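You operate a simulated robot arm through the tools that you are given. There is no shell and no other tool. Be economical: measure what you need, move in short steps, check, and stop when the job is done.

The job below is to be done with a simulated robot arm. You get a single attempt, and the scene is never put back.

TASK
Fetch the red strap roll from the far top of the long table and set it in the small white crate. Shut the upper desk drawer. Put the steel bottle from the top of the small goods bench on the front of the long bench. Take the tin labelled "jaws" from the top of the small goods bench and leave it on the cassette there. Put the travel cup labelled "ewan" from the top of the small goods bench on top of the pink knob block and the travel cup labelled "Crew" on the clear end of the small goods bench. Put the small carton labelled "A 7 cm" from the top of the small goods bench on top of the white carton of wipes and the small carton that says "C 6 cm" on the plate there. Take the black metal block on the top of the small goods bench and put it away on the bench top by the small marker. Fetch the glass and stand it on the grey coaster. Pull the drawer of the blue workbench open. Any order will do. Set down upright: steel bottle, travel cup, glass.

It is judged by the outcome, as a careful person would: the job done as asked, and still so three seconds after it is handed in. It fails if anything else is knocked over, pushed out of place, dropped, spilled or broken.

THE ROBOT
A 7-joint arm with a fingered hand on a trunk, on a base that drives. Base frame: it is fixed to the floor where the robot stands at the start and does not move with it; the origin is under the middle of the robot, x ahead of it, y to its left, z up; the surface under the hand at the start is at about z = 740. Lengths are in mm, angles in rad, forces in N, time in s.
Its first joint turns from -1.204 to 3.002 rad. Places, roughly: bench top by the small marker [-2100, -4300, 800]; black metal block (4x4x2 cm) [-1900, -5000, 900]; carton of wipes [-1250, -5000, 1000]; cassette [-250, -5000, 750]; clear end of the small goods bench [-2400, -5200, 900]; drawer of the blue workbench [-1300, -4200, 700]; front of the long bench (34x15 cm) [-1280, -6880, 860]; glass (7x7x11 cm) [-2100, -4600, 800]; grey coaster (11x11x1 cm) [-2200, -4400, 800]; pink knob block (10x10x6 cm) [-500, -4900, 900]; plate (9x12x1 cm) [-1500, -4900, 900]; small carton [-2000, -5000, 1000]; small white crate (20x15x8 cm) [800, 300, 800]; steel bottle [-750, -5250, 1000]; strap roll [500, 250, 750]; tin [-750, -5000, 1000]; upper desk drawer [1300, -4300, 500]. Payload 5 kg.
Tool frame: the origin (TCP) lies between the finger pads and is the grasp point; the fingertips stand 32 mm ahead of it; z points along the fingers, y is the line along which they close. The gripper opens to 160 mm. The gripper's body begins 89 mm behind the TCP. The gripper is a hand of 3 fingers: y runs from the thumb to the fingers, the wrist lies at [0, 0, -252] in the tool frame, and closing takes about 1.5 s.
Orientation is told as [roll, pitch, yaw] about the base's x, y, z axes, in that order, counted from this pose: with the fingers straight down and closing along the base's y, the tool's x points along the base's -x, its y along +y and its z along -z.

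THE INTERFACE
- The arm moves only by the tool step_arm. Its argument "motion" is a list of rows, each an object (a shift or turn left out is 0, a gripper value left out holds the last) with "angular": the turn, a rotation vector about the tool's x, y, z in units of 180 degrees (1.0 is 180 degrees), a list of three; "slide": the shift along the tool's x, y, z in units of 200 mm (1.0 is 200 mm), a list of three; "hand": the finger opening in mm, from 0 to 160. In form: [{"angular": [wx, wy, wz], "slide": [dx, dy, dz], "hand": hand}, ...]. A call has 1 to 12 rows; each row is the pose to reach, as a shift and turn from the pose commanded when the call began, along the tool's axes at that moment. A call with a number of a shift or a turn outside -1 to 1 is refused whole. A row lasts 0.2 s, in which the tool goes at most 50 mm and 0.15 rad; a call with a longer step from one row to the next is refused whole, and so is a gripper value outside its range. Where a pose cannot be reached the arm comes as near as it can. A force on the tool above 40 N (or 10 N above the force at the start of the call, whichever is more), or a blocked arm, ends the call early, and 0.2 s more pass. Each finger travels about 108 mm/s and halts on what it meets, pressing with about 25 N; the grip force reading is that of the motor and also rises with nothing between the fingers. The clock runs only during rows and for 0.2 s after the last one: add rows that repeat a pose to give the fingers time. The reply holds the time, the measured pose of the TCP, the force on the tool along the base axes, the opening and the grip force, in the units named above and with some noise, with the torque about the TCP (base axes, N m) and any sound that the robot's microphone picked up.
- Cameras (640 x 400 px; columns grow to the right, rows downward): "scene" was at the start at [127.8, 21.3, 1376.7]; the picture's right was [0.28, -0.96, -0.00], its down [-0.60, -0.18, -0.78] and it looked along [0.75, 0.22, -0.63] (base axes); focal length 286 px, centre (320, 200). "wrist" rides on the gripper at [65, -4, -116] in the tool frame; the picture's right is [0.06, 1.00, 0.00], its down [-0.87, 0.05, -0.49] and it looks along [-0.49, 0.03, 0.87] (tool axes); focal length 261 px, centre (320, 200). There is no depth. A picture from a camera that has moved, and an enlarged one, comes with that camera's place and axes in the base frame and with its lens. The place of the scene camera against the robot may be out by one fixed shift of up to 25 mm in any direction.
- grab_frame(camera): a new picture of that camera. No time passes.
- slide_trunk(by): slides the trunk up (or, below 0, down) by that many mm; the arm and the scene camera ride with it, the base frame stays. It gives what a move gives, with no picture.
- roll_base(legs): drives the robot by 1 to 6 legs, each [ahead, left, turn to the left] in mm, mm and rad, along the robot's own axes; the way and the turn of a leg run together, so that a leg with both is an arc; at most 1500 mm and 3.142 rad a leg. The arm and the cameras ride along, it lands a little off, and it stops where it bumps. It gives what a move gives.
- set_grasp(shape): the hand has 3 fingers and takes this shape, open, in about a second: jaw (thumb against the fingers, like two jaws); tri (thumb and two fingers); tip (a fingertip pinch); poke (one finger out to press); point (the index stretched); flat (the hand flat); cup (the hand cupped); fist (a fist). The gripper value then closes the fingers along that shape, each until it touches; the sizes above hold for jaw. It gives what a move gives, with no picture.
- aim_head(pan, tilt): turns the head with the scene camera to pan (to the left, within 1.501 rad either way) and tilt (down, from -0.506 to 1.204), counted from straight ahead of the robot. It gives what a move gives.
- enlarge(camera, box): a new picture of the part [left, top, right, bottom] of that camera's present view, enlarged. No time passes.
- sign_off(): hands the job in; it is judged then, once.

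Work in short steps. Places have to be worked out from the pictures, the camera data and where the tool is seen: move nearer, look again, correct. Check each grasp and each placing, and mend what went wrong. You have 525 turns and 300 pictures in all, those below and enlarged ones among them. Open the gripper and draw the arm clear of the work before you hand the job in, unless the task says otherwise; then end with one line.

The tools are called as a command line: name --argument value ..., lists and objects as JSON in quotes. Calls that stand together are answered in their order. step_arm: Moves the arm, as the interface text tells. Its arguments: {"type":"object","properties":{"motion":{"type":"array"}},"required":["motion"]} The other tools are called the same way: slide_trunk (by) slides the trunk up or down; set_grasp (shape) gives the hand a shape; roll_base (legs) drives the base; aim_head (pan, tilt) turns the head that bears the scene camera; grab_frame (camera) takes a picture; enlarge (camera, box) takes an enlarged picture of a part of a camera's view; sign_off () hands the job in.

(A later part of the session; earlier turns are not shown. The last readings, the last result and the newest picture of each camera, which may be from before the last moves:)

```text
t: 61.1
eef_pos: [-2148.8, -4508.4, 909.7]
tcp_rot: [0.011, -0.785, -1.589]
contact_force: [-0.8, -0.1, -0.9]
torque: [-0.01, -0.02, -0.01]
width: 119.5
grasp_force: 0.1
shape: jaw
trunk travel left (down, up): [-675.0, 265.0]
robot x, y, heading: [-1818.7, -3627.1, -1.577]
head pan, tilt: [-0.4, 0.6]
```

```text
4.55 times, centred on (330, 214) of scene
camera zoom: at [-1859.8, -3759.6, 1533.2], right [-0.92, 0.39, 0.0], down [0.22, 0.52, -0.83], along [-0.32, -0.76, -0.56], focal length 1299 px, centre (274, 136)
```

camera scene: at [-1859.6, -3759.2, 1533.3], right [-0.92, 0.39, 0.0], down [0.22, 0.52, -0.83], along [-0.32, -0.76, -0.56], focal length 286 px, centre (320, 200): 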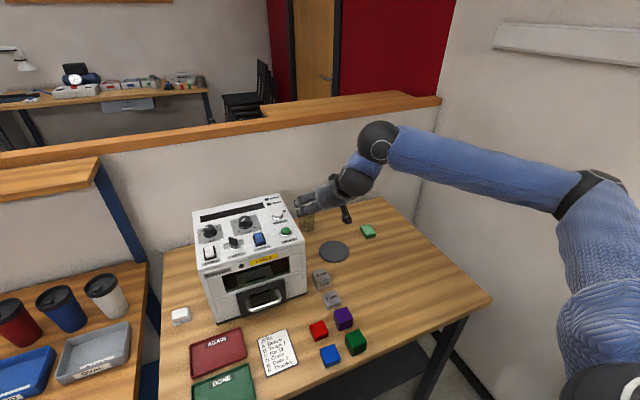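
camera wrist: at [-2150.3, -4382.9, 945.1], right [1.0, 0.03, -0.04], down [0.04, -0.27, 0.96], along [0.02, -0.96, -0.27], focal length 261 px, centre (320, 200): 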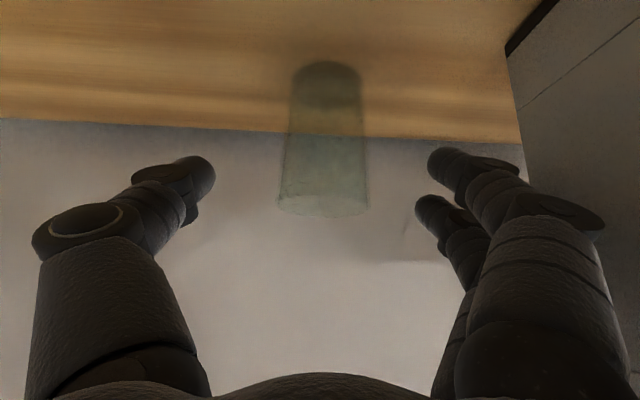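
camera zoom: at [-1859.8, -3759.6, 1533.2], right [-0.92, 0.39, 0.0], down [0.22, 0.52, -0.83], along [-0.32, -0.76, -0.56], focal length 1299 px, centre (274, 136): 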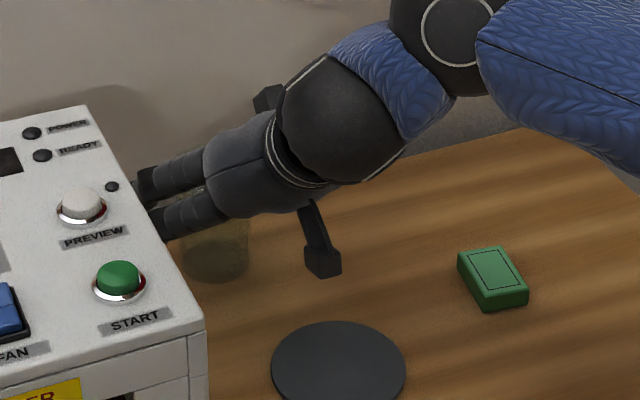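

The glass is centred between the fingers. I'll advance 55 mm more and close on it.

step_arm --motion '[{"slide": [0.0, 0.0, 0.15]}, {"slide": [0.0, 0.0, 0.28]}, {"slide": [0.0, 0.0, 0.28], "hand": 85}, {"slide": [0.0, 0.0, 0.28]}, {"slide": [0.0, 0.0, 0.28], "hand": 55}, {"slide": [0.0, 0.0, 0.28]}, {"slide": [0.0, 0.0, 0.28]}, {"slide": [0.0, 0.0, 0.28]}]'

grab_frame --camera "wrist"

enlarge --camera "scene" --box '[260, 170, 400, 258]'

```text
t: 62.9
eef_pos: [-2147.9, -4548.8, 871.0]
tcp_rot: [0.009, -0.784, -1.586]
contact_force: [-0.1, 0.3, -1.0]
torque: [0.06, 0.02, -0.03]
width: 55.6
grasp_force: 24.4
shape: jaw
trunk travel left (down, up): [-675.0, 265.0]
robot x, y, heading: [-1817.1, -3625.4, -1.572]
head pan, tilt: [-0.4, 0.6]
```

```text
263 pictures are left
camera wrist: at [-2150.0, -4422.3, 906.1], right [1.0, 0.03, -0.04], down [0.05, -0.27, 0.96], along [0.02, -0.96, -0.27], focal length 261 px, centre (320, 200)
```

wrist: 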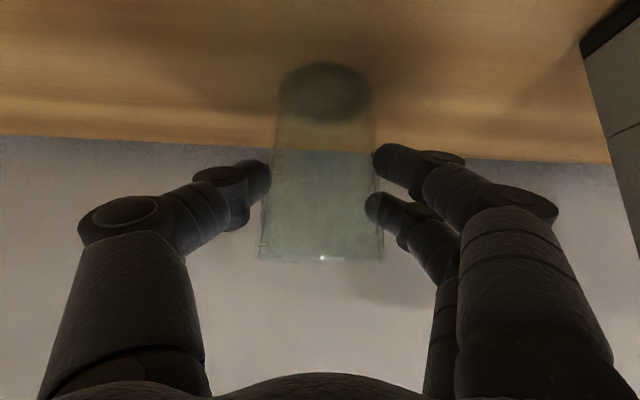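

```text
4.55 times, centred on (330, 214) of scene
camera zoom: at [-1859.8, -3760.3, 1533.1], right [-0.92, 0.39, 0.0], down [0.22, 0.52, -0.82], along [-0.32, -0.76, -0.57], focal length 1299 px, centre (274, 136)
```

zoom: 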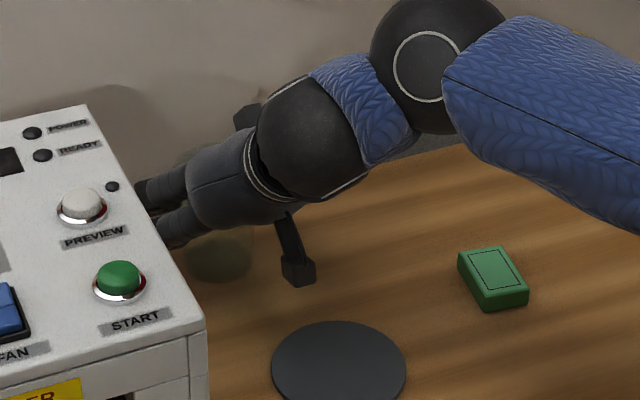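

Contact at width 55.6. I'll squeeze a bit more and lift straight up 60 mm.

step_arm --motion '[{"slide": [0, 0, 0], "hand": 42}, {"slide": [0, 0, 0]}, {"slide": [-0.07, 0, -0.07]}, {"slide": [-0.14, 0, -0.14]}, {"slide": [-0.21, 0, -0.21]}, {"slide": [-0.21, 0, -0.21]}]'

grab_frame --camera "wrist"

enlarge --camera "scene" --box '[260, 170, 400, 258]'

```text
t: 64.3
eef_pos: [-2147.9, -4550.2, 929.5]
tcp_rot: [0.008, -0.783, -1.586]
contact_force: [-0.2, 0.1, -1.0]
torque: [0.05, 0.03, 0.02]
width: 55.3
grasp_force: 24.7
shape: jaw
trunk travel left (down, up): [-675.0, 265.0]
robot x, y, heading: [-1819.1, -3623.4, -1.579]
head pan, tilt: [-0.4, 0.6]
```

```text
261 pictures are left
camera wrist: at [-2151.1, -4422.2, 965.1], right [1.0, 0.03, -0.04], down [0.05, -0.27, 0.96], along [0.02, -0.96, -0.27], focal length 261 px, centre (320, 200)
```

wrist: 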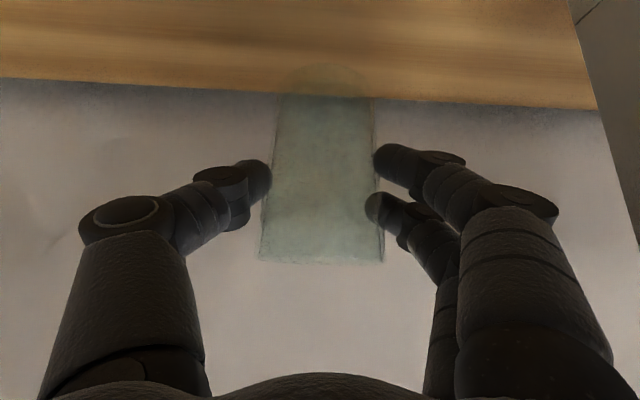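

```text
4.55 times, centred on (330, 214) of scene
camera zoom: at [-1860.1, -3760.4, 1533.1], right [-0.92, 0.39, 0.0], down [0.22, 0.52, -0.82], along [-0.32, -0.76, -0.57], focal length 1299 px, centre (274, 136)
```

zoom: 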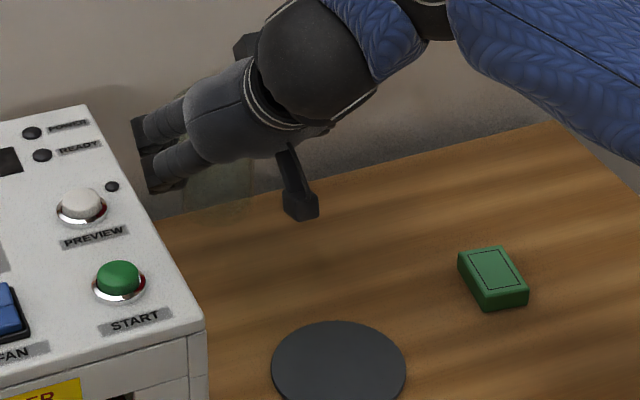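

The glass is held. After correcting for the camera offset, the coaster centre is at about (-2189, -4391). I'll carry the glass there at this height.

step_arm --motion '[{"slide": [0.14, -0.05, -0.14]}, {"slide": [0.28, -0.1, -0.28]}, {"slide": [0.42, -0.15, -0.42]}, {"slide": [0.56, -0.205, -0.56]}, {"slide": [0.56, -0.205, -0.56]}]'

grab_frame --camera "wrist"

enlarge --camera "scene" --box '[260, 190, 400, 278]'

```text
t: 65.5
eef_pos: [-2187.5, -4391.8, 929.9]
tcp_rot: [0.011, -0.783, -1.586]
contact_force: [-0.6, -0.8, -2.4]
torque: [0.03, 0.0, 0.0]
width: 55.6
grasp_force: 24.7
shape: jaw
trunk travel left (down, up): [-675.0, 265.0]
robot x, y, heading: [-1816.8, -3625.5, -1.579]
head pan, tilt: [-0.4, 0.6]
```

```text
259 pictures are left
camera wrist: at [-2189.7, -4264.0, 964.8], right [1.0, 0.03, -0.04], down [0.04, -0.27, 0.96], along [0.02, -0.96, -0.27], focal length 261 px, centre (320, 200)
```

wrist: 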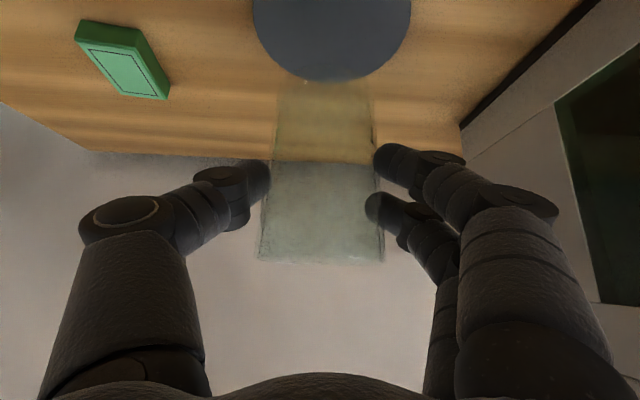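

```text
4.55 times, centred on (330, 234) of scene
camera zoom: at [-1859.7, -3761.0, 1533.1], right [-0.92, 0.39, 0.0], down [0.22, 0.52, -0.82], along [-0.32, -0.76, -0.57], focal length 1299 px, centre (274, 46)
```

zoom: 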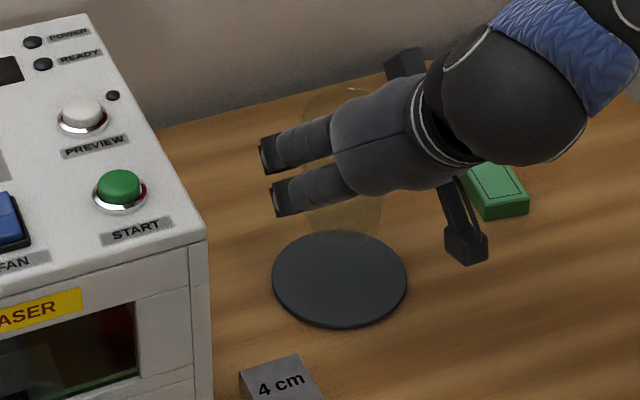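

The wrist view puts the coaster centre at (-2183, -4391), so the TCP is right over it. I'll lower to contact near z 880.

step_arm --motion '[{"slide": [0.06, 0.02, 0.06]}, {"slide": [0.11, 0.02, 0.11]}, {"slide": [0.14, 0.02, 0.14]}, {"slide": [0.16, 0.02, 0.16]}, {"slide": [0.16, 0.02, 0.16]}]'

grab_frame --camera "wrist"

enlarge --camera "scene" --box '[260, 190, 400, 278]'

```text
t: 66.7
eef_pos: [-2182.8, -4390.2, 884.7]
tcp_rot: [0.008, -0.784, -1.587]
contact_force: [-0.6, -0.6, -2.6]
torque: [0.02, -0.04, 0.0]
width: 55.4
grasp_force: 25.2
shape: jaw
trunk travel left (down, up): [-675.0, 265.0]
robot x, y, heading: [-1816.4, -3622.9, -1.579]
head pan, tilt: [-0.4, 0.6]
```

```text
257 pictures are left
camera wrist: at [-2185.8, -4263.5, 920.2], right [1.0, 0.03, -0.04], down [0.05, -0.27, 0.96], along [0.02, -0.96, -0.27], focal length 261 px, centre (320, 200)
```

wrist: 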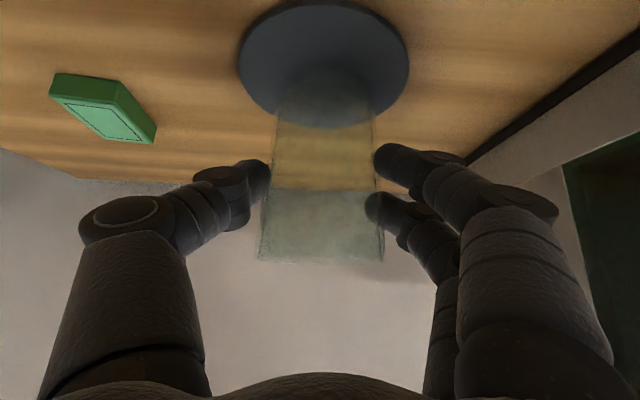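

```text
4.55 times, centred on (330, 234) of scene
camera zoom: at [-1859.7, -3760.3, 1533.1], right [-0.92, 0.39, 0.0], down [0.22, 0.52, -0.82], along [-0.32, -0.76, -0.57], focal length 1299 px, centre (274, 46)
```

zoom: 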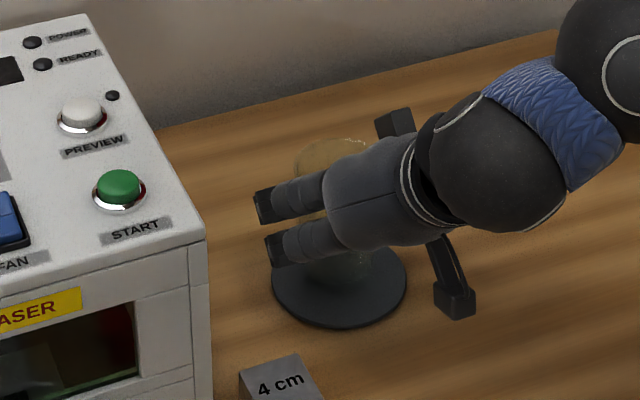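

It's almost down, with the glass base about 6 mm too far in y. I'll correct that and lower gently until the force changes.

step_arm --motion '[{"slide": [0.02, 0, -0.02]}, {"slide": [0.03, 0, -0.01]}, {"slide": [0.035, 0, -0.005]}, {"slide": [0.035, 0, -0.005]}]'

```text
t: 67.7
eef_pos: [-2183.1, -4384.2, 879.9]
tcp_rot: [0.008, -0.785, -1.586]
contact_force: [0.2, 0.3, -1.7]
torque: [0.01, 0.01, 0.03]
width: 55.3
grasp_force: 25.0
shape: jaw
trunk travel left (down, up): [-675.0, 265.0]
robot x, y, heading: [-1815.4, -3629.7, -1.58]
head pan, tilt: [-0.4, 0.6]
```

step_arm --motion '[{"slide": [0.007, 0, 0.007]}, {"slide": [0.014, 0, 0.014]}, {"slide": [0.014, 0, 0.014]}]'

```text
t: 68.5
eef_pos: [-2182.8, -4384.2, 878.0]
tcp_rot: [0.009, -0.785, -1.587]
contact_force: [0.0, -0.7, -1.2]
torque: [0.01, 0.0, -0.01]
width: 55.4
grasp_force: 25.4
shape: jaw
trunk travel left (down, up): [-675.0, 265.0]
robot x, y, heading: [-1817.2, -3626.1, -1.578]
head pan, tilt: [-0.4, 0.6]
```

The readings are ambiguous, so I'll look closely at the base.

enlarge --camera "wrist" --box '[220, 0, 420, 125]'

enlarge --camera "scene" --box '[300, 220, 380, 270]'

```text
3.20 times, centred on (320, 62) of wrist
camera zoom: at [-2185.9, -4257.5, 912.2], right [1.0, 0.03, -0.04], down [0.05, -0.27, 0.96], along [0.02, -0.96, -0.27], focal length 834 px, centre (320, 640)
```

zoom: 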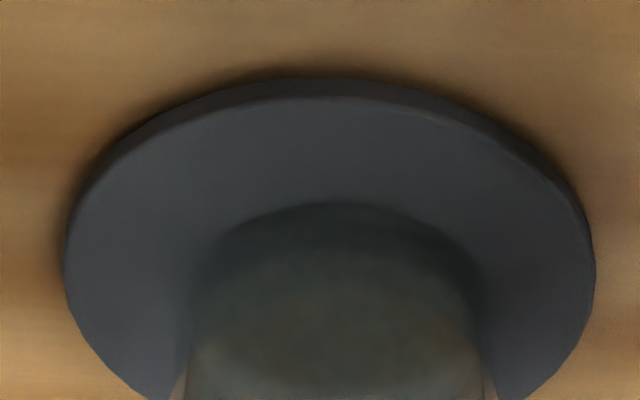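

```text
8.00 times, centred on (340, 245) of scene
camera zoom: at [-1859.8, -3760.1, 1533.2], right [-0.92, 0.39, 0.0], down [0.22, 0.52, -0.82], along [-0.32, -0.76, -0.57], focal length 2286 px, centre (160, -160)
```

zoom: 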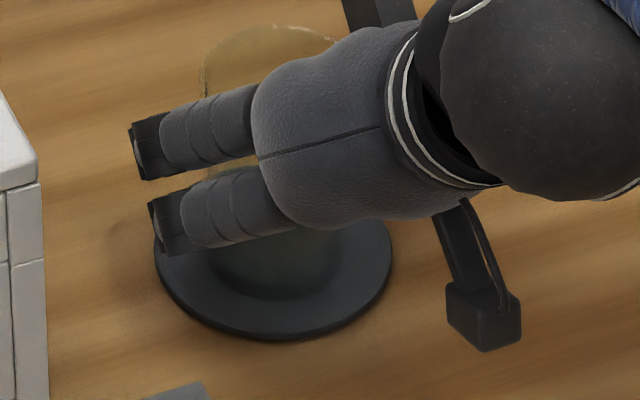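

Well inside the coaster. I'll lower 2 mm at a time until the force changes.

step_arm --motion '[{"slide": [0.007, 0, 0.007]}, {"slide": [0.014, 0, 0.014]}, {"slide": [0.014, 0, 0.014]}]'

```text
t: 69.3
eef_pos: [-2182.7, -4383.9, 876.4]
tcp_rot: [0.01, -0.787, -1.588]
contact_force: [-1.5, -3.6, 17.2]
torque: [-0.23, -0.02, -0.04]
width: 55.5
grasp_force: 24.9
shape: jaw
trunk travel left (down, up): [-675.0, 265.0]
robot x, y, heading: [-1818.2, -3623.3, -1.573]
head pan, tilt: [-0.4, 0.6]
```

Firm contact. I'll ease up 2 mm, release, and retreat along the tool axis.

step_arm --motion '[{"slide": [-0.012, 0, -0.012]}, {"slide": [-0.012, 0, -0.012], "hand": 62}, {"slide": [-0.012, 0, -0.012]}, {"slide": [-0.012, 0, -0.012], "hand": 95}, {"slide": [-0.012, 0, -0.012]}, {"slide": [-0.012, 0, -0.2]}, {"slide": [-0.012, 0, -0.4]}, {"slide": [-0.012, 0, -0.6]}, {"slide": [-0.012, 0, -0.8]}]'

grab_frame --camera "wrist"

grab_frame --camera "scene"

```text
t: 71.3
eef_pos: [-2182.7, -4271.9, 990.4]
tcp_rot: [0.009, -0.783, -1.588]
contact_force: [0.7, -0.2, 0.3]
torque: [0.0, 0.04, -0.02]
width: 94.5
grasp_force: 0.1
shape: jaw
trunk travel left (down, up): [-675.0, 265.0]
robot x, y, heading: [-1820.4, -3622.3, -1.581]
head pan, tilt: [-0.4, 0.6]
```

```text
253 pictures are left
camera wrist: at [-2184.6, -4145.4, 1024.9], right [1.0, 0.03, -0.04], down [0.04, -0.27, 0.96], along [0.02, -0.96, -0.27], focal length 261 px, centre (320, 200)
```

wrist: 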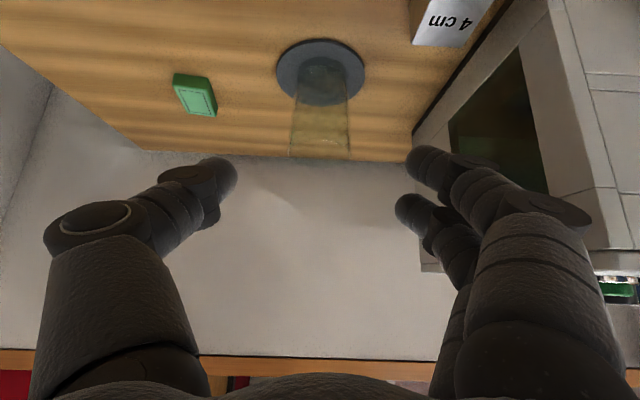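

```text
252 pictures are left
camera scene: at [-1859.3, -3759.2, 1533.2], right [-0.92, 0.39, 0.0], down [0.22, 0.52, -0.83], along [-0.32, -0.76, -0.56], focal length 286 px, centre (320, 200)
```

scene: 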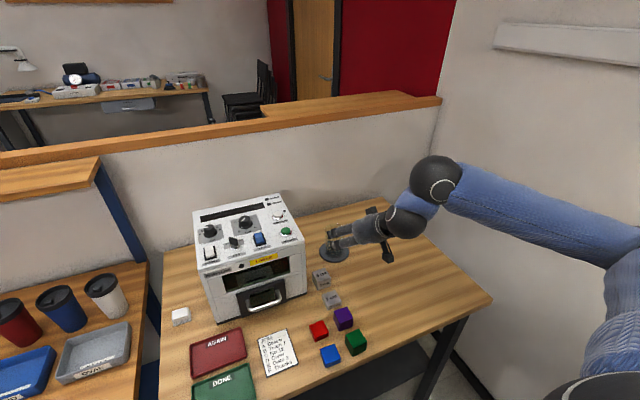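

The glass stands on the coaster. Next is the blue workbench drawer: I'll raise the arm, back off and shift left to face it.

step_arm --motion '[{"slide": [-0.15, 0, -0.15]}, {"slide": [-0.3, 0, -0.3]}, {"slide": [-0.45, 0, -0.45]}, {"slide": [-0.6, 0, -0.6]}]'

roll_base --legs '[[-450, 0, 0], [0, 500, 0]]'

aim_head --pan 0.0 --tilt 0.6

grab_frame --camera "scene"

```text
t: 72.5
eef_pos: [-2184.1, -4200.0, 978.8]
tcp_rot: [0.005, -0.456, -1.584]
contact_force: [0.8, 0.0, -0.2]
torque: [-0.02, -0.01, -0.03]
width: 94.6
grasp_force: 0.0
shape: jaw
trunk travel left (down, up): [-675.0, 265.0]
robot x, y, heading: [-1818.7, -3625.0, -1.579]
head pan, tilt: [-0.4, 0.6]
stopped in row 4: the arm was blocked; the commanded pose is now the measured one
```

```text
t: 77.8
eef_pos: [-1677.4, -3754.5, 979.3]
tcp_rot: [0.004, -0.458, -1.584]
contact_force: [0.8, 0.3, -0.4]
torque: [0.01, -0.02, -0.02]
width: 94.7
grasp_force: 0.0
shape: jaw
trunk travel left (down, up): [-675.0, 265.0]
robot x, y, heading: [-1315.5, -3177.9, -1.575]
head pan, tilt: [-0.4, 0.6]
```

```text
t: 78.7
eef_pos: [-1679.1, -3754.4, 979.2]
tcp_rot: [0.006, -0.458, -1.583]
contact_force: [-0.2, 0.1, 0.0]
torque: [-0.02, 0.0, -0.03]
width: 94.9
grasp_force: 0.0
shape: jaw
trunk travel left (down, up): [-675.0, 265.0]
robot x, y, heading: [-1312.7, -3176.7, -1.574]
head pan, tilt: [0.0, 0.6]
```

```text
251 pictures are left
camera scene: at [-1321.1, -3320.1, 1533.2], right [-1.0, 0.0, 0.0], down [0.0, 0.57, -0.82], along [0.0, -0.82, -0.57], focal length 286 px, centre (320, 200)
```

scene: 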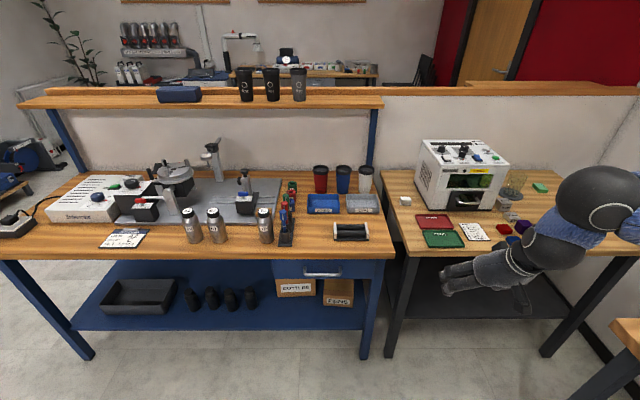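

The drawer and its handle are visible below the bench's right side. I'll enlarge it.

enlarge --camera "scene" --box '[260, 225, 400, 312]'

enlarge --camera "scene" --box '[400, 130, 560, 250]'

enlarge --camera "scene" --box '[100, 0, 400, 187]'

```text
4.57 times, centred on (330, 268) of scene
camera zoom: at [-1321.1, -3320.1, 1533.2], right [-1.0, 0.0, 0.0], down [0.0, 0.57, -0.82], along [0.0, -0.82, -0.57], focal length 1306 px, centre (274, -113)
```

zoom: 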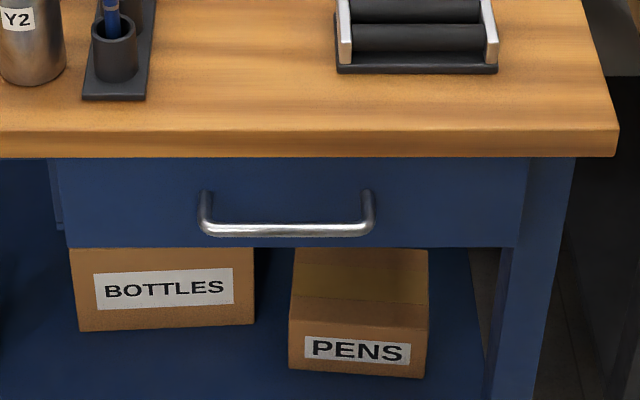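

```text
3.33 times, centred on (480, 190) of scene
camera zoom: at [-1321.1, -3320.1, 1533.2], right [-1.0, 0.0, 0.0], down [0.0, 0.57, -0.82], along [0.0, -0.82, -0.57], focal length 952 px, centre (-213, 233)
```

zoom: 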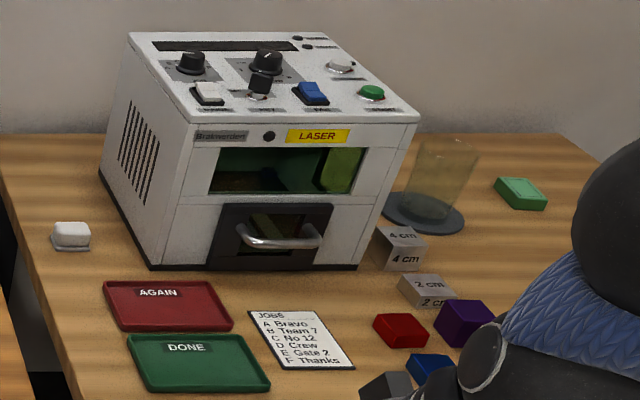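

```text
2.13 times, centred on (250, 94) of scene
camera zoom: at [-1321.1, -3320.1, 1533.2], right [-1.0, 0.0, 0.0], down [0.0, 0.57, -0.82], along [0.0, -0.82, -0.57], focal length 610 px, centre (469, 427)
```

zoom: 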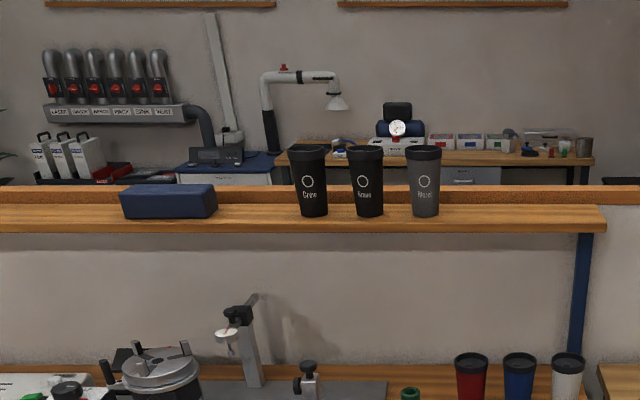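

The glass is fine. For the drawer handle I'll point the hand horizontally forward, fingers closing vertically. First I tilt it level and bring it to the middle.

step_arm --motion '[{"angular": [0, -0.045, 0], "slide": [0, 0.15, -0.05]}, {"angular": [0, -0.09, 0], "slide": [0, 0.3, -0.1]}, {"angular": [0, -0.135, 0], "slide": [0, 0.45, -0.1]}, {"angular": [0, -0.18, 0], "slide": [0, 0.6, -0.1]}, {"angular": [0, -0.225, 0], "slide": [0, 0.75, -0.1]}, {"angular": [0, -0.27, 0], "slide": [0, 0.9, -0.1]}, {"angular": [0, -0.315, 0], "slide": [0, 1.0, -0.1]}, {"angular": [0, -0.354, 0], "slide": [0, 1.0, -0.1]}]'

```text
t: 80.5
eef_pos: [-1452.8, -3797.1, 987.6]
tcp_rot: [0.035, -1.425, -1.616]
contact_force: [0.7, 0.3, 0.2]
torque: [-0.02, 0.01, 0.01]
width: 95.0
grasp_force: 0.0
shape: jaw
out of reach, approached as far as the arm can: row 1, 2, 3, 4, 5, 6, 7, 8
trunk travel left (down, up): [-675.0, 265.0]
robot x, y, heading: [-1313.9, -3176.3, -1.574]
head pan, tilt: [0.0, 0.6]
```

Lower the trunk 300 mm; the hand is well in front of the bench edge.

slide_trunk --by -300

step_arm --motion '[{"angular": [0, 0, 0.045], "slide": [0, 0.05, 0]}, {"angular": [0, 0, 0.09], "slide": [0, 0.1, 0]}, {"angular": [0, 0, 0.135], "slide": [0, 0.15, 0]}, {"angular": [0, 0, 0.18], "slide": [0, 0.2, 0]}, {"angular": [0, 0, 0.225], "slide": [0, 0.25, 0]}, {"angular": [0, 0, 0.27], "slide": [0, 0.3, 0]}, {"angular": [0, 0, 0.315], "slide": [0, 0.35, 0]}, {"angular": [0, 0, 0.36], "slide": [0, 0.4, 0]}, {"angular": [0, 0, 0.405], "slide": [0, 0.45, 0]}, {"angular": [0, 0, 0.45], "slide": [0, 0.5, 0]}, {"angular": [0, 0, 0.495], "slide": [0, 0.55, 0]}]'

grab_frame --camera "wrist"

grab_frame --camera "scene"

```text
t: 83.5
eef_pos: [-1450.7, -3797.3, 688.2]
tcp_rot: [0.03, -1.425, -1.613]
contact_force: [-0.8, 0.7, -0.6]
torque: [0.02, -0.02, 0.0]
width: 94.9
grasp_force: 0.1
shape: jaw
trunk travel left (down, up): [-375.0, 565.0]
robot x, y, heading: [-1315.5, -3182.8, -1.577]
head pan, tilt: [0.0, 0.6]
```

```text
t: 85.9
eef_pos: [-1346.3, -3806.6, 691.4]
tcp_rot: [1.419, -0.009, 3.139]
contact_force: [-0.9, 0.9, 0.9]
torque: [0.01, -0.03, 0.02]
width: 95.0
grasp_force: 0.0
shape: jaw
out of reach, approached as far as the arm can: row 9, 10, 11
trunk travel left (down, up): [-375.0, 565.0]
robot x, y, heading: [-1312.2, -3177.5, -1.575]
head pan, tilt: [0.0, 0.6]
```

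```text
247 pictures are left
camera wrist: at [-1280.3, -3691.9, 704.1], right [0.07, -0.15, 0.99], down [-0.87, 0.48, 0.14], along [-0.49, -0.86, -0.1], focal length 261 px, centre (320, 200)
```

wrist: 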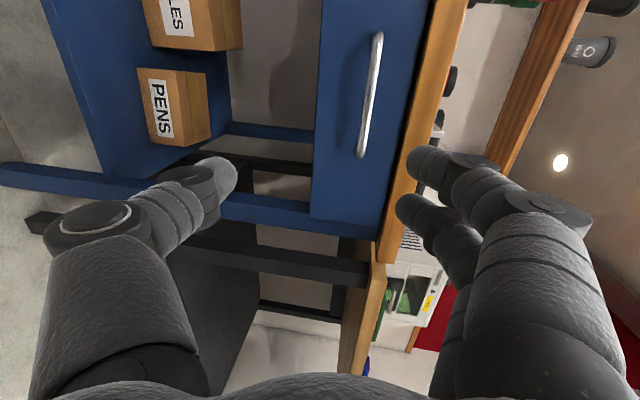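

```text
246 pictures are left
camera scene: at [-1320.9, -3320.1, 1233.2], right [-1.0, 0.0, 0.0], down [0.0, 0.57, -0.82], along [0.0, -0.82, -0.57], focal length 286 px, centre (320, 200)
```

scene: 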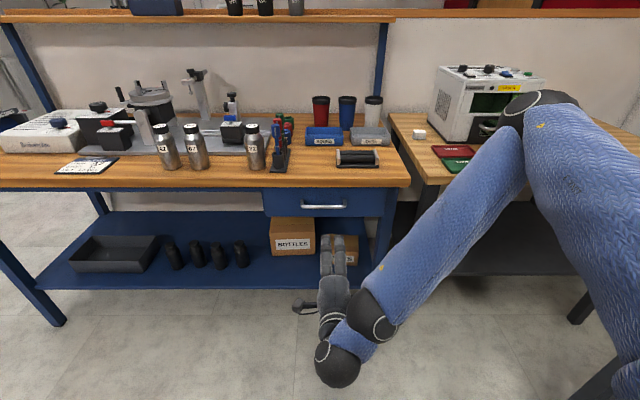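

Triangulating, the handle bar is at about y -4050, z 710, x -1320. I'll move to 90 mm in front of it and re-measure.

step_arm --motion '[{"slide": [0.1, 0.1, 0.15], "hand": 80}, {"slide": [0.1, 0.21, 0.35]}, {"slide": [0.1, 0.21, 0.55]}, {"slide": [0.1, 0.21, 0.72]}, {"slide": [0.1, 0.21, 0.72]}]'

grab_frame --camera "wrist"

grab_frame --camera "scene"

```text
t: 87.1
eef_pos: [-1328.9, -3955.1, 711.3]
tcp_rot: [1.424, -0.011, 3.133]
contact_force: [-0.6, -0.4, -0.2]
torque: [0.03, 0.01, -0.03]
width: 80.8
grasp_force: 0.0
shape: jaw
trunk travel left (down, up): [-375.0, 565.0]
robot x, y, heading: [-1317.6, -3179.1, -1.573]
head pan, tilt: [0.0, 0.6]
```

```text
245 pictures are left
camera wrist: at [-1261.7, -3841.8, 723.8], right [0.07, -0.15, 0.99], down [-0.86, 0.49, 0.14], along [-0.5, -0.86, -0.09], focal length 261 px, centre (320, 200)
```

wrist: 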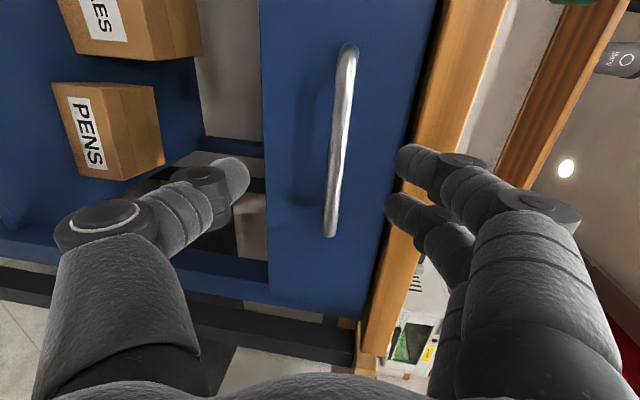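

```text
244 pictures are left
camera scene: at [-1320.9, -3320.1, 1233.2], right [-1.0, 0.0, 0.0], down [0.0, 0.57, -0.82], along [0.0, -0.82, -0.57], focal length 286 px, centre (320, 200)
```

scene: 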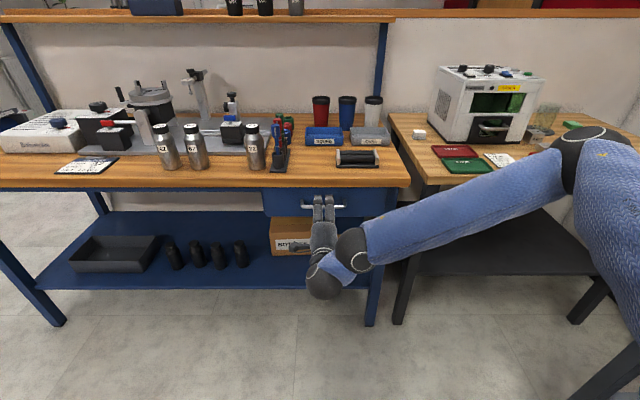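

Parallax from the two views puts the bar at y≈-4017, z≈715, x≈-1326. I'll advance 40 mm and check.

step_arm --motion '[{"slide": [0.0, 0.02, 0.08]}, {"slide": [0.0, 0.045, 0.16]}, {"slide": [0.0, 0.05, 0.2]}, {"slide": [0.0, 0.05, 0.2]}]'

grab_frame --camera "wrist"

enlarge --camera "scene" --box '[260, 170, 400, 258]'

```text
t: 88.1
eef_pos: [-1327.8, -3995.7, 715.6]
tcp_rot: [1.423, -0.009, 3.134]
contact_force: [0.2, -0.5, 0.6]
torque: [-0.03, -0.03, -0.05]
width: 80.3
grasp_force: 0.1
shape: jaw
trunk travel left (down, up): [-375.0, 565.0]
robot x, y, heading: [-1318.0, -3182.6, -1.577]
head pan, tilt: [0.0, 0.6]
```

```text
243 pictures are left
camera wrist: at [-1261.0, -3881.9, 727.0], right [0.07, -0.15, 0.99], down [-0.86, 0.48, 0.14], along [-0.5, -0.86, -0.09], focal length 261 px, centre (320, 200)
```

wrist: 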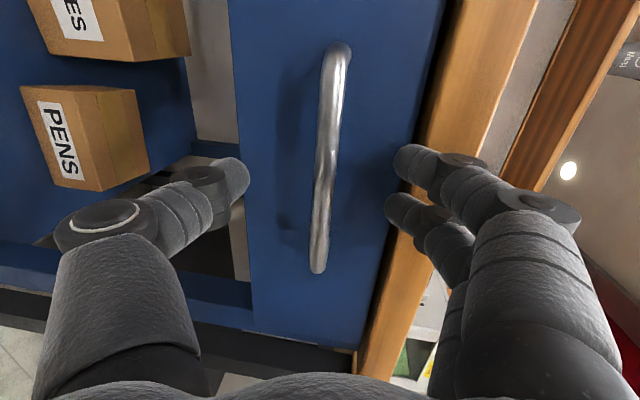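

```text
4.55 times, centred on (330, 214) of scene
camera zoom: at [-1320.8, -3320.2, 1233.2], right [-1.0, 0.0, 0.0], down [0.0, 0.57, -0.82], along [0.0, -0.82, -0.57], focal length 1299 px, centre (274, 136)
```

zoom: 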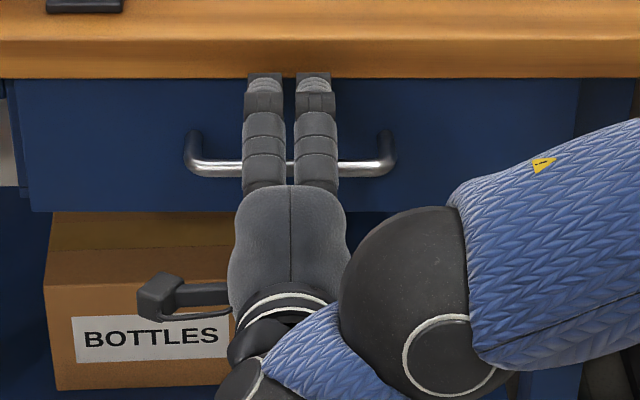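

The bar lies between the fingers. I'll advance 12 mm and close.

step_arm --motion '[{"slide": [0.0, 0.01, 0.03]}, {"slide": [0.0, 0.01, 0.06]}, {"slide": [0.0, 0.01, 0.06], "hand": 5}, {"slide": [0.0, 0.01, 0.06]}, {"slide": [0.0, 0.01, 0.06]}, {"slide": [0.0, 0.01, 0.06]}, {"slide": [0.0, 0.01, 0.06]}]'

grab_frame --camera "wrist"

```text
t: 89.7
eef_pos: [-1328.2, -4007.4, 715.5]
tcp_rot: [1.423, -0.01, 3.133]
contact_force: [0.0, 0.1, -0.3]
torque: [0.0, -0.01, 0.01]
width: 5.3
grasp_force: 0.1
shape: jaw
trunk travel left (down, up): [-375.0, 565.0]
robot x, y, heading: [-1316.5, -3177.1, -1.571]
head pan, tilt: [0.0, 0.6]
```

```text
241 pictures are left
camera wrist: at [-1261.0, -3894.0, 727.7], right [0.07, -0.15, 0.99], down [-0.86, 0.48, 0.14], along [-0.5, -0.86, -0.09], focal length 261 px, centre (320, 200)
```

wrist: 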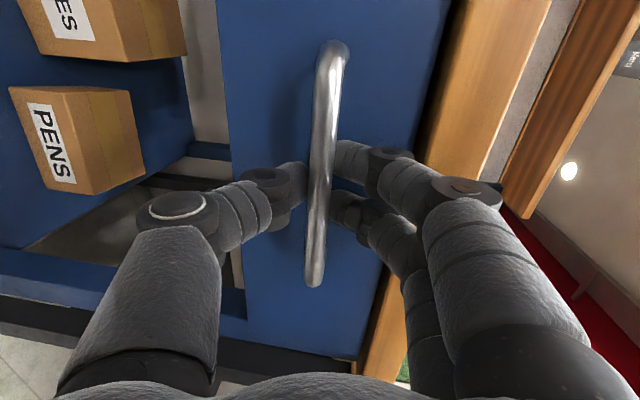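

The fingers closed fully with the bar apparently inside their loop. I'll pull back 40 mm gently and look.

step_arm --motion '[{"slide": [0.0, 0.0, -0.08]}, {"slide": [0.0, 0.0, -0.16]}, {"slide": [0.0, 0.0, -0.22]}]'

grab_frame --camera "wrist"

```text
t: 90.5
eef_pos: [-1326.3, -3964.7, 722.4]
tcp_rot: [1.424, -0.011, 3.135]
contact_force: [-0.5, -0.6, -0.1]
torque: [0.03, 0.02, 0.02]
width: 5.2
grasp_force: 0.1
shape: jaw
trunk travel left (down, up): [-375.0, 565.0]
robot x, y, heading: [-1313.9, -3177.9, -1.573]
head pan, tilt: [0.0, 0.6]
```

```text
240 pictures are left
camera wrist: at [-1260.5, -3850.6, 734.3], right [0.07, -0.15, 0.99], down [-0.86, 0.48, 0.14], along [-0.5, -0.86, -0.09], focal length 261 px, centre (320, 200)
```

wrist: 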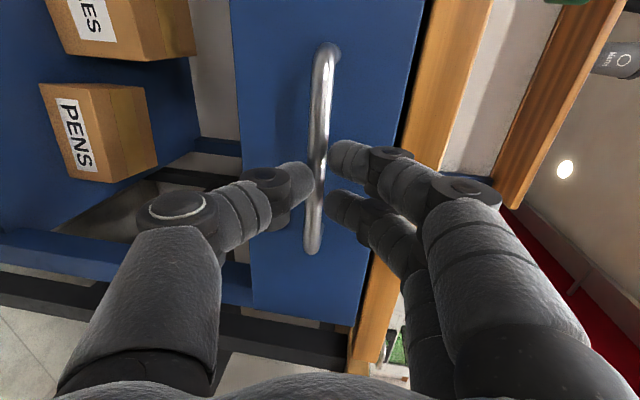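

The fingers slid off without resistance. I'll reopen, go deeper by 12 mm, and close fully.

step_arm --motion '[{"slide": [0, -0.02, 0], "hand": 70}, {"slide": [0, -0.035, 0.0]}, {"slide": [0, -0.035, 0.1]}, {"slide": [0, -0.035, 0.2]}, {"slide": [0, -0.035, 0.27]}, {"slide": [0, -0.035, 0.27]}]'

grab_frame --camera "wrist"

enlarge --camera "scene" --box '[260, 170, 400, 258]'

```text
t: 91.7
eef_pos: [-1327.6, -4006.6, 708.5]
tcp_rot: [1.423, -0.01, 3.136]
contact_force: [-5.7, 27.9, 6.6]
torque: [-1.38, -0.2, -0.14]
width: 70.9
grasp_force: 0.1
shape: jaw
trunk travel left (down, up): [-375.0, 565.0]
robot x, y, heading: [-1316.0, -3176.3, -1.578]
head pan, tilt: [0.0, 0.6]
stopped in row 5: the force on the tool passed its limit at 51 N (the readings are from after the stop); the commanded pose is now the measured one
```

```text
239 pictures are left
camera wrist: at [-1261.4, -3893.7, 720.2], right [0.07, -0.15, 0.99], down [-0.87, 0.48, 0.13], along [-0.5, -0.86, -0.09], focal length 261 px, centre (320, 200)
```

wrist: 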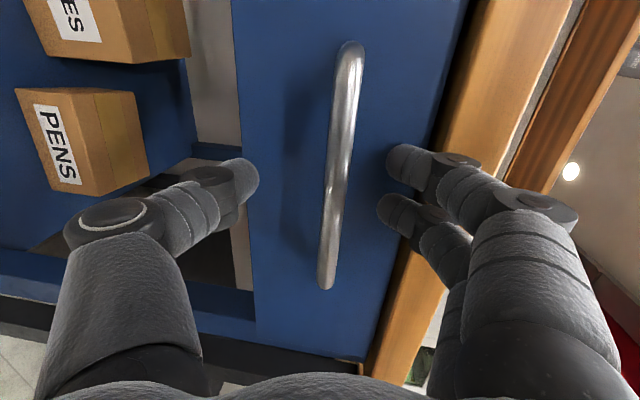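

```text
4.55 times, centred on (330, 214) of scene
camera zoom: at [-1321.4, -3318.5, 1233.4], right [-1.0, 0.0, 0.0], down [0.0, 0.56, -0.83], along [0.0, -0.83, -0.56], focal length 1299 px, centre (274, 136)
```

zoom: 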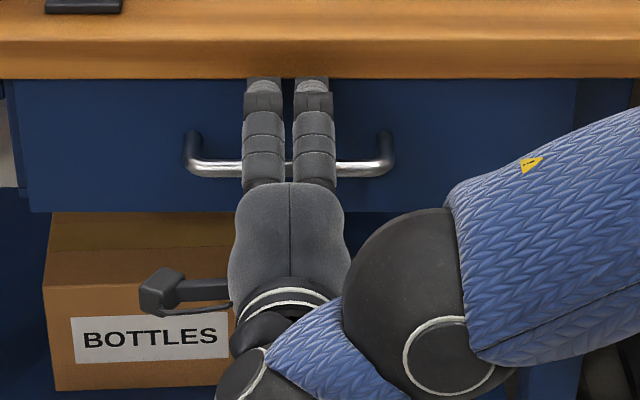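

Something stopped the tips near y -4040, either the drawer face or the bench edge. I'll back off 6 mm, raise 7 mm, close fully, and look enlarged.

step_arm --motion '[{"slide": [0, 0.02, -0.04]}, {"slide": [0, 0.035, -0.04]}, {"slide": [0, 0.035, -0.02], "hand": 0}, {"slide": [0, 0.035, -0.01]}, {"slide": [0, 0.035, -0.01]}, {"slide": [0, 0.035, -0.01]}, {"slide": [0, 0.035, -0.01]}]'

enlarge --camera "wrist" --box '[230, 20, 430, 300]'

enlarge --camera "scene" --box '[280, 180, 360, 230]'

```text
t: 93.2
eef_pos: [-1327.5, -4009.0, 714.1]
tcp_rot: [1.421, -0.01, 3.136]
contact_force: [-0.2, -1.3, -3.4]
torque: [0.01, 0.01, 0.0]
width: 0.0
grasp_force: 24.9
shape: jaw
trunk travel left (down, up): [-375.0, 565.0]
robot x, y, heading: [-1316.2, -3180.3, -1.572]
head pan, tilt: [0.0, 0.6]
```

```text
1.43 times, centred on (330, 160) of wrist
camera zoom: at [-1260.9, -3895.4, 726.1], right [0.07, -0.15, 0.99], down [-0.86, 0.48, 0.14], along [-0.5, -0.86, -0.09], focal length 372 px, centre (306, 257)
```

zoom: 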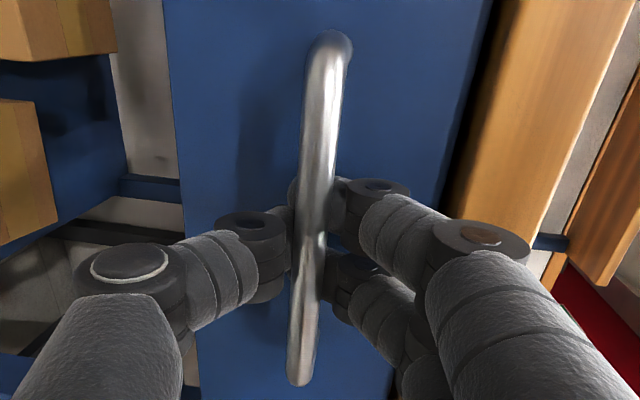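

```text
8.00 times, centred on (320, 205) of scene
camera zoom: at [-1321.0, -3320.2, 1233.1], right [-1.0, 0.0, 0.0], down [0.0, 0.57, -0.82], along [0.0, -0.82, -0.57], focal length 2286 px, centre (320, 160)
```

zoom: 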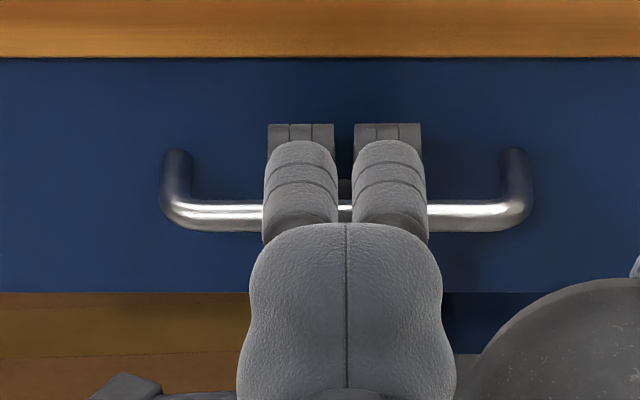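

The fingertips now meet behind the bar, so it's hooked. I'll pull back with the arm.

step_arm --motion '[{"slide": [0.0, 0.0, -0.06]}, {"slide": [0.0, 0.0, -0.12]}, {"slide": [0.0, 0.0, -0.2]}, {"slide": [0.0, 0.0, -0.3]}]'

enlarge --camera "scene" --box '[260, 170, 400, 258]'

```text
t: 94.2
eef_pos: [-1325.4, -3948.9, 720.1]
tcp_rot: [1.417, -0.008, 3.136]
contact_force: [-1.5, 0.8, -30.6]
torque: [0.1, -0.01, 0.02]
width: 0.0
grasp_force: 25.4
shape: jaw
trunk travel left (down, up): [-375.0, 565.0]
robot x, y, heading: [-1313.3, -3176.3, -1.57]
head pan, tilt: [0.0, 0.6]
```

```text
4.55 times, centred on (330, 214) of scene
camera zoom: at [-1321.0, -3321.9, 1232.6], right [-1.0, 0.0, 0.0], down [0.0, 0.57, -0.82], along [0.0, -0.82, -0.57], focal length 1299 px, centre (274, 136)
```

zoom: 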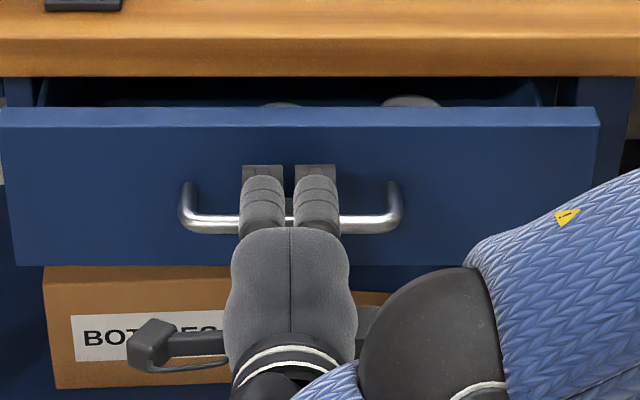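

It's opening. I'll relieve the upward bias by 6 mm and then drive the base back 200 mm to pull it further.

step_arm --motion '[{"slide": [0.0, -0.03, 0]}, {"slide": [0.0, -0.03, 0]}]'

roll_base --legs '[[-200, 0, 0]]'

grab_frame --camera "scene"

```text
t: 94.8
eef_pos: [-1327.2, -3948.6, 718.7]
tcp_rot: [1.424, -0.011, 3.135]
contact_force: [-2.3, -1.9, -12.0]
torque: [0.04, 0.02, 0.03]
width: 0.0
grasp_force: 25.3
shape: jaw
trunk travel left (down, up): [-375.0, 565.0]
robot x, y, heading: [-1315.6, -3180.2, -1.574]
head pan, tilt: [0.0, 0.6]
```

```text
t: 96.5
eef_pos: [-1327.6, -3745.6, 716.2]
tcp_rot: [1.42, -0.01, 3.136]
contact_force: [3.3, 0.6, -11.4]
torque: [0.07, -0.04, -0.01]
width: 0.2
grasp_force: 25.4
shape: jaw
trunk travel left (down, up): [-375.0, 565.0]
robot x, y, heading: [-1312.4, -2976.7, -1.575]
head pan, tilt: [0.0, 0.6]
```

```text
234 pictures are left
camera scene: at [-1320.2, -3118.6, 1233.1], right [-1.0, 0.01, 0.0], down [0.0, 0.57, -0.82], along [0.0, -0.82, -0.57], focal length 286 px, centre (320, 200)
```

scene: 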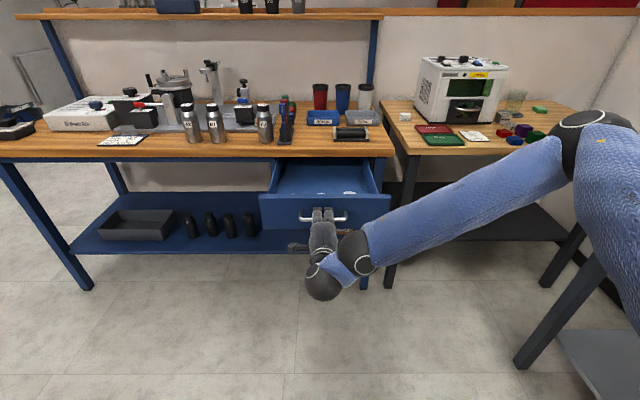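

The drawer is open about 260 mm. I'll pull another 40 mm, then open the fingers.

roll_base --legs '[[-40, 0, 0]]'

step_arm --motion '[{"slide": [0, 0, 0.0], "hand": 70}, {"slide": [0, 0, 0.0]}, {"slide": [0, 0, 0.0]}, {"slide": [0, 0, 0.0]}]'

enlarge --camera "scene" --box '[220, 120, 420, 250]'

```text
t: 97.3
eef_pos: [-1327.2, -3708.2, 716.4]
tcp_rot: [1.422, -0.011, 3.135]
contact_force: [1.9, -23.7, -7.4]
torque: [-0.07, -0.04, 0.05]
width: 0.0
grasp_force: 24.6
shape: jaw
trunk travel left (down, up): [-375.0, 565.0]
robot x, y, heading: [-1311.5, -2936.7, -1.578]
head pan, tilt: [0.0, 0.6]
```

```text
t: 98.3
eef_pos: [-1327.2, -3706.4, 717.5]
tcp_rot: [1.421, -0.01, 3.133]
contact_force: [0.5, 0.1, -0.4]
torque: [-0.04, -0.01, 0.01]
width: 69.8
grasp_force: 0.1
shape: jaw
trunk travel left (down, up): [-375.0, 565.0]
robot x, y, heading: [-1317.5, -2939.1, -1.575]
head pan, tilt: [0.0, 0.6]
```

```text
3.08 times, centred on (320, 185) of scene
camera zoom: at [-1320.1, -3077.7, 1233.2], right [-1.0, 0.01, 0.0], down [0.0, 0.57, -0.82], along [0.0, -0.82, -0.57], focal length 879 px, centre (320, 246)
```

zoom: 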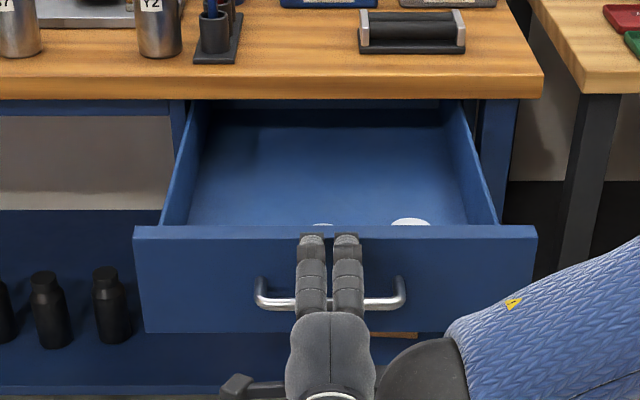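

The drawer is fully open against its stop. I'll back off from the handle slightly and look left to plan the way to the desk.

roll_base --legs '[[-120, 0, 0]]'

aim_head --pan 1.1 --tilt 0.5

grab_frame --camera "scene"

```text
t: 99.6
eef_pos: [-1327.9, -3584.6, 718.0]
tcp_rot: [1.423, -0.01, 3.131]
contact_force: [-0.8, -0.2, 0.9]
torque: [0.0, 0.0, -0.04]
width: 69.9
grasp_force: 0.0
shape: jaw
trunk travel left (down, up): [-375.0, 565.0]
robot x, y, heading: [-1309.5, -2816.2, -1.58]
head pan, tilt: [0.0, 0.6]
```

```text
t: 100.9
eef_pos: [-1327.9, -3586.0, 719.5]
tcp_rot: [1.423, -0.01, 3.131]
contact_force: [-0.1, -0.3, -0.4]
torque: [0.01, 0.01, -0.02]
width: 69.7
grasp_force: 0.2
shape: jaw
trunk travel left (down, up): [-375.0, 565.0]
robot x, y, heading: [-1314.8, -2815.5, -1.577]
head pan, tilt: [1.1, 0.499]
```

```text
232 pictures are left
camera scene: at [-1238.3, -2910.1, 1242.3], right [-0.46, -0.89, 0.0], down [-0.42, 0.22, -0.88], along [0.78, -0.4, -0.48], focal length 286 px, centre (320, 200)
```

scene: 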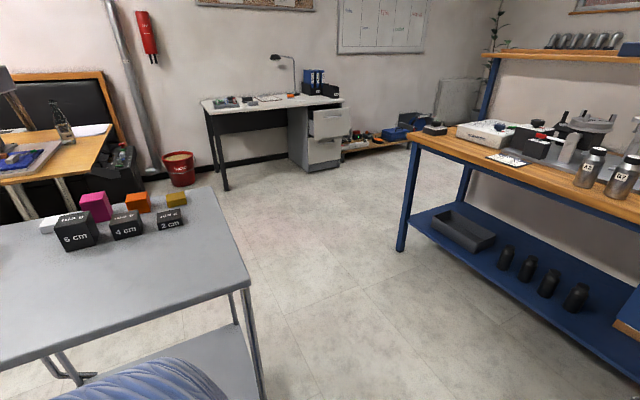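

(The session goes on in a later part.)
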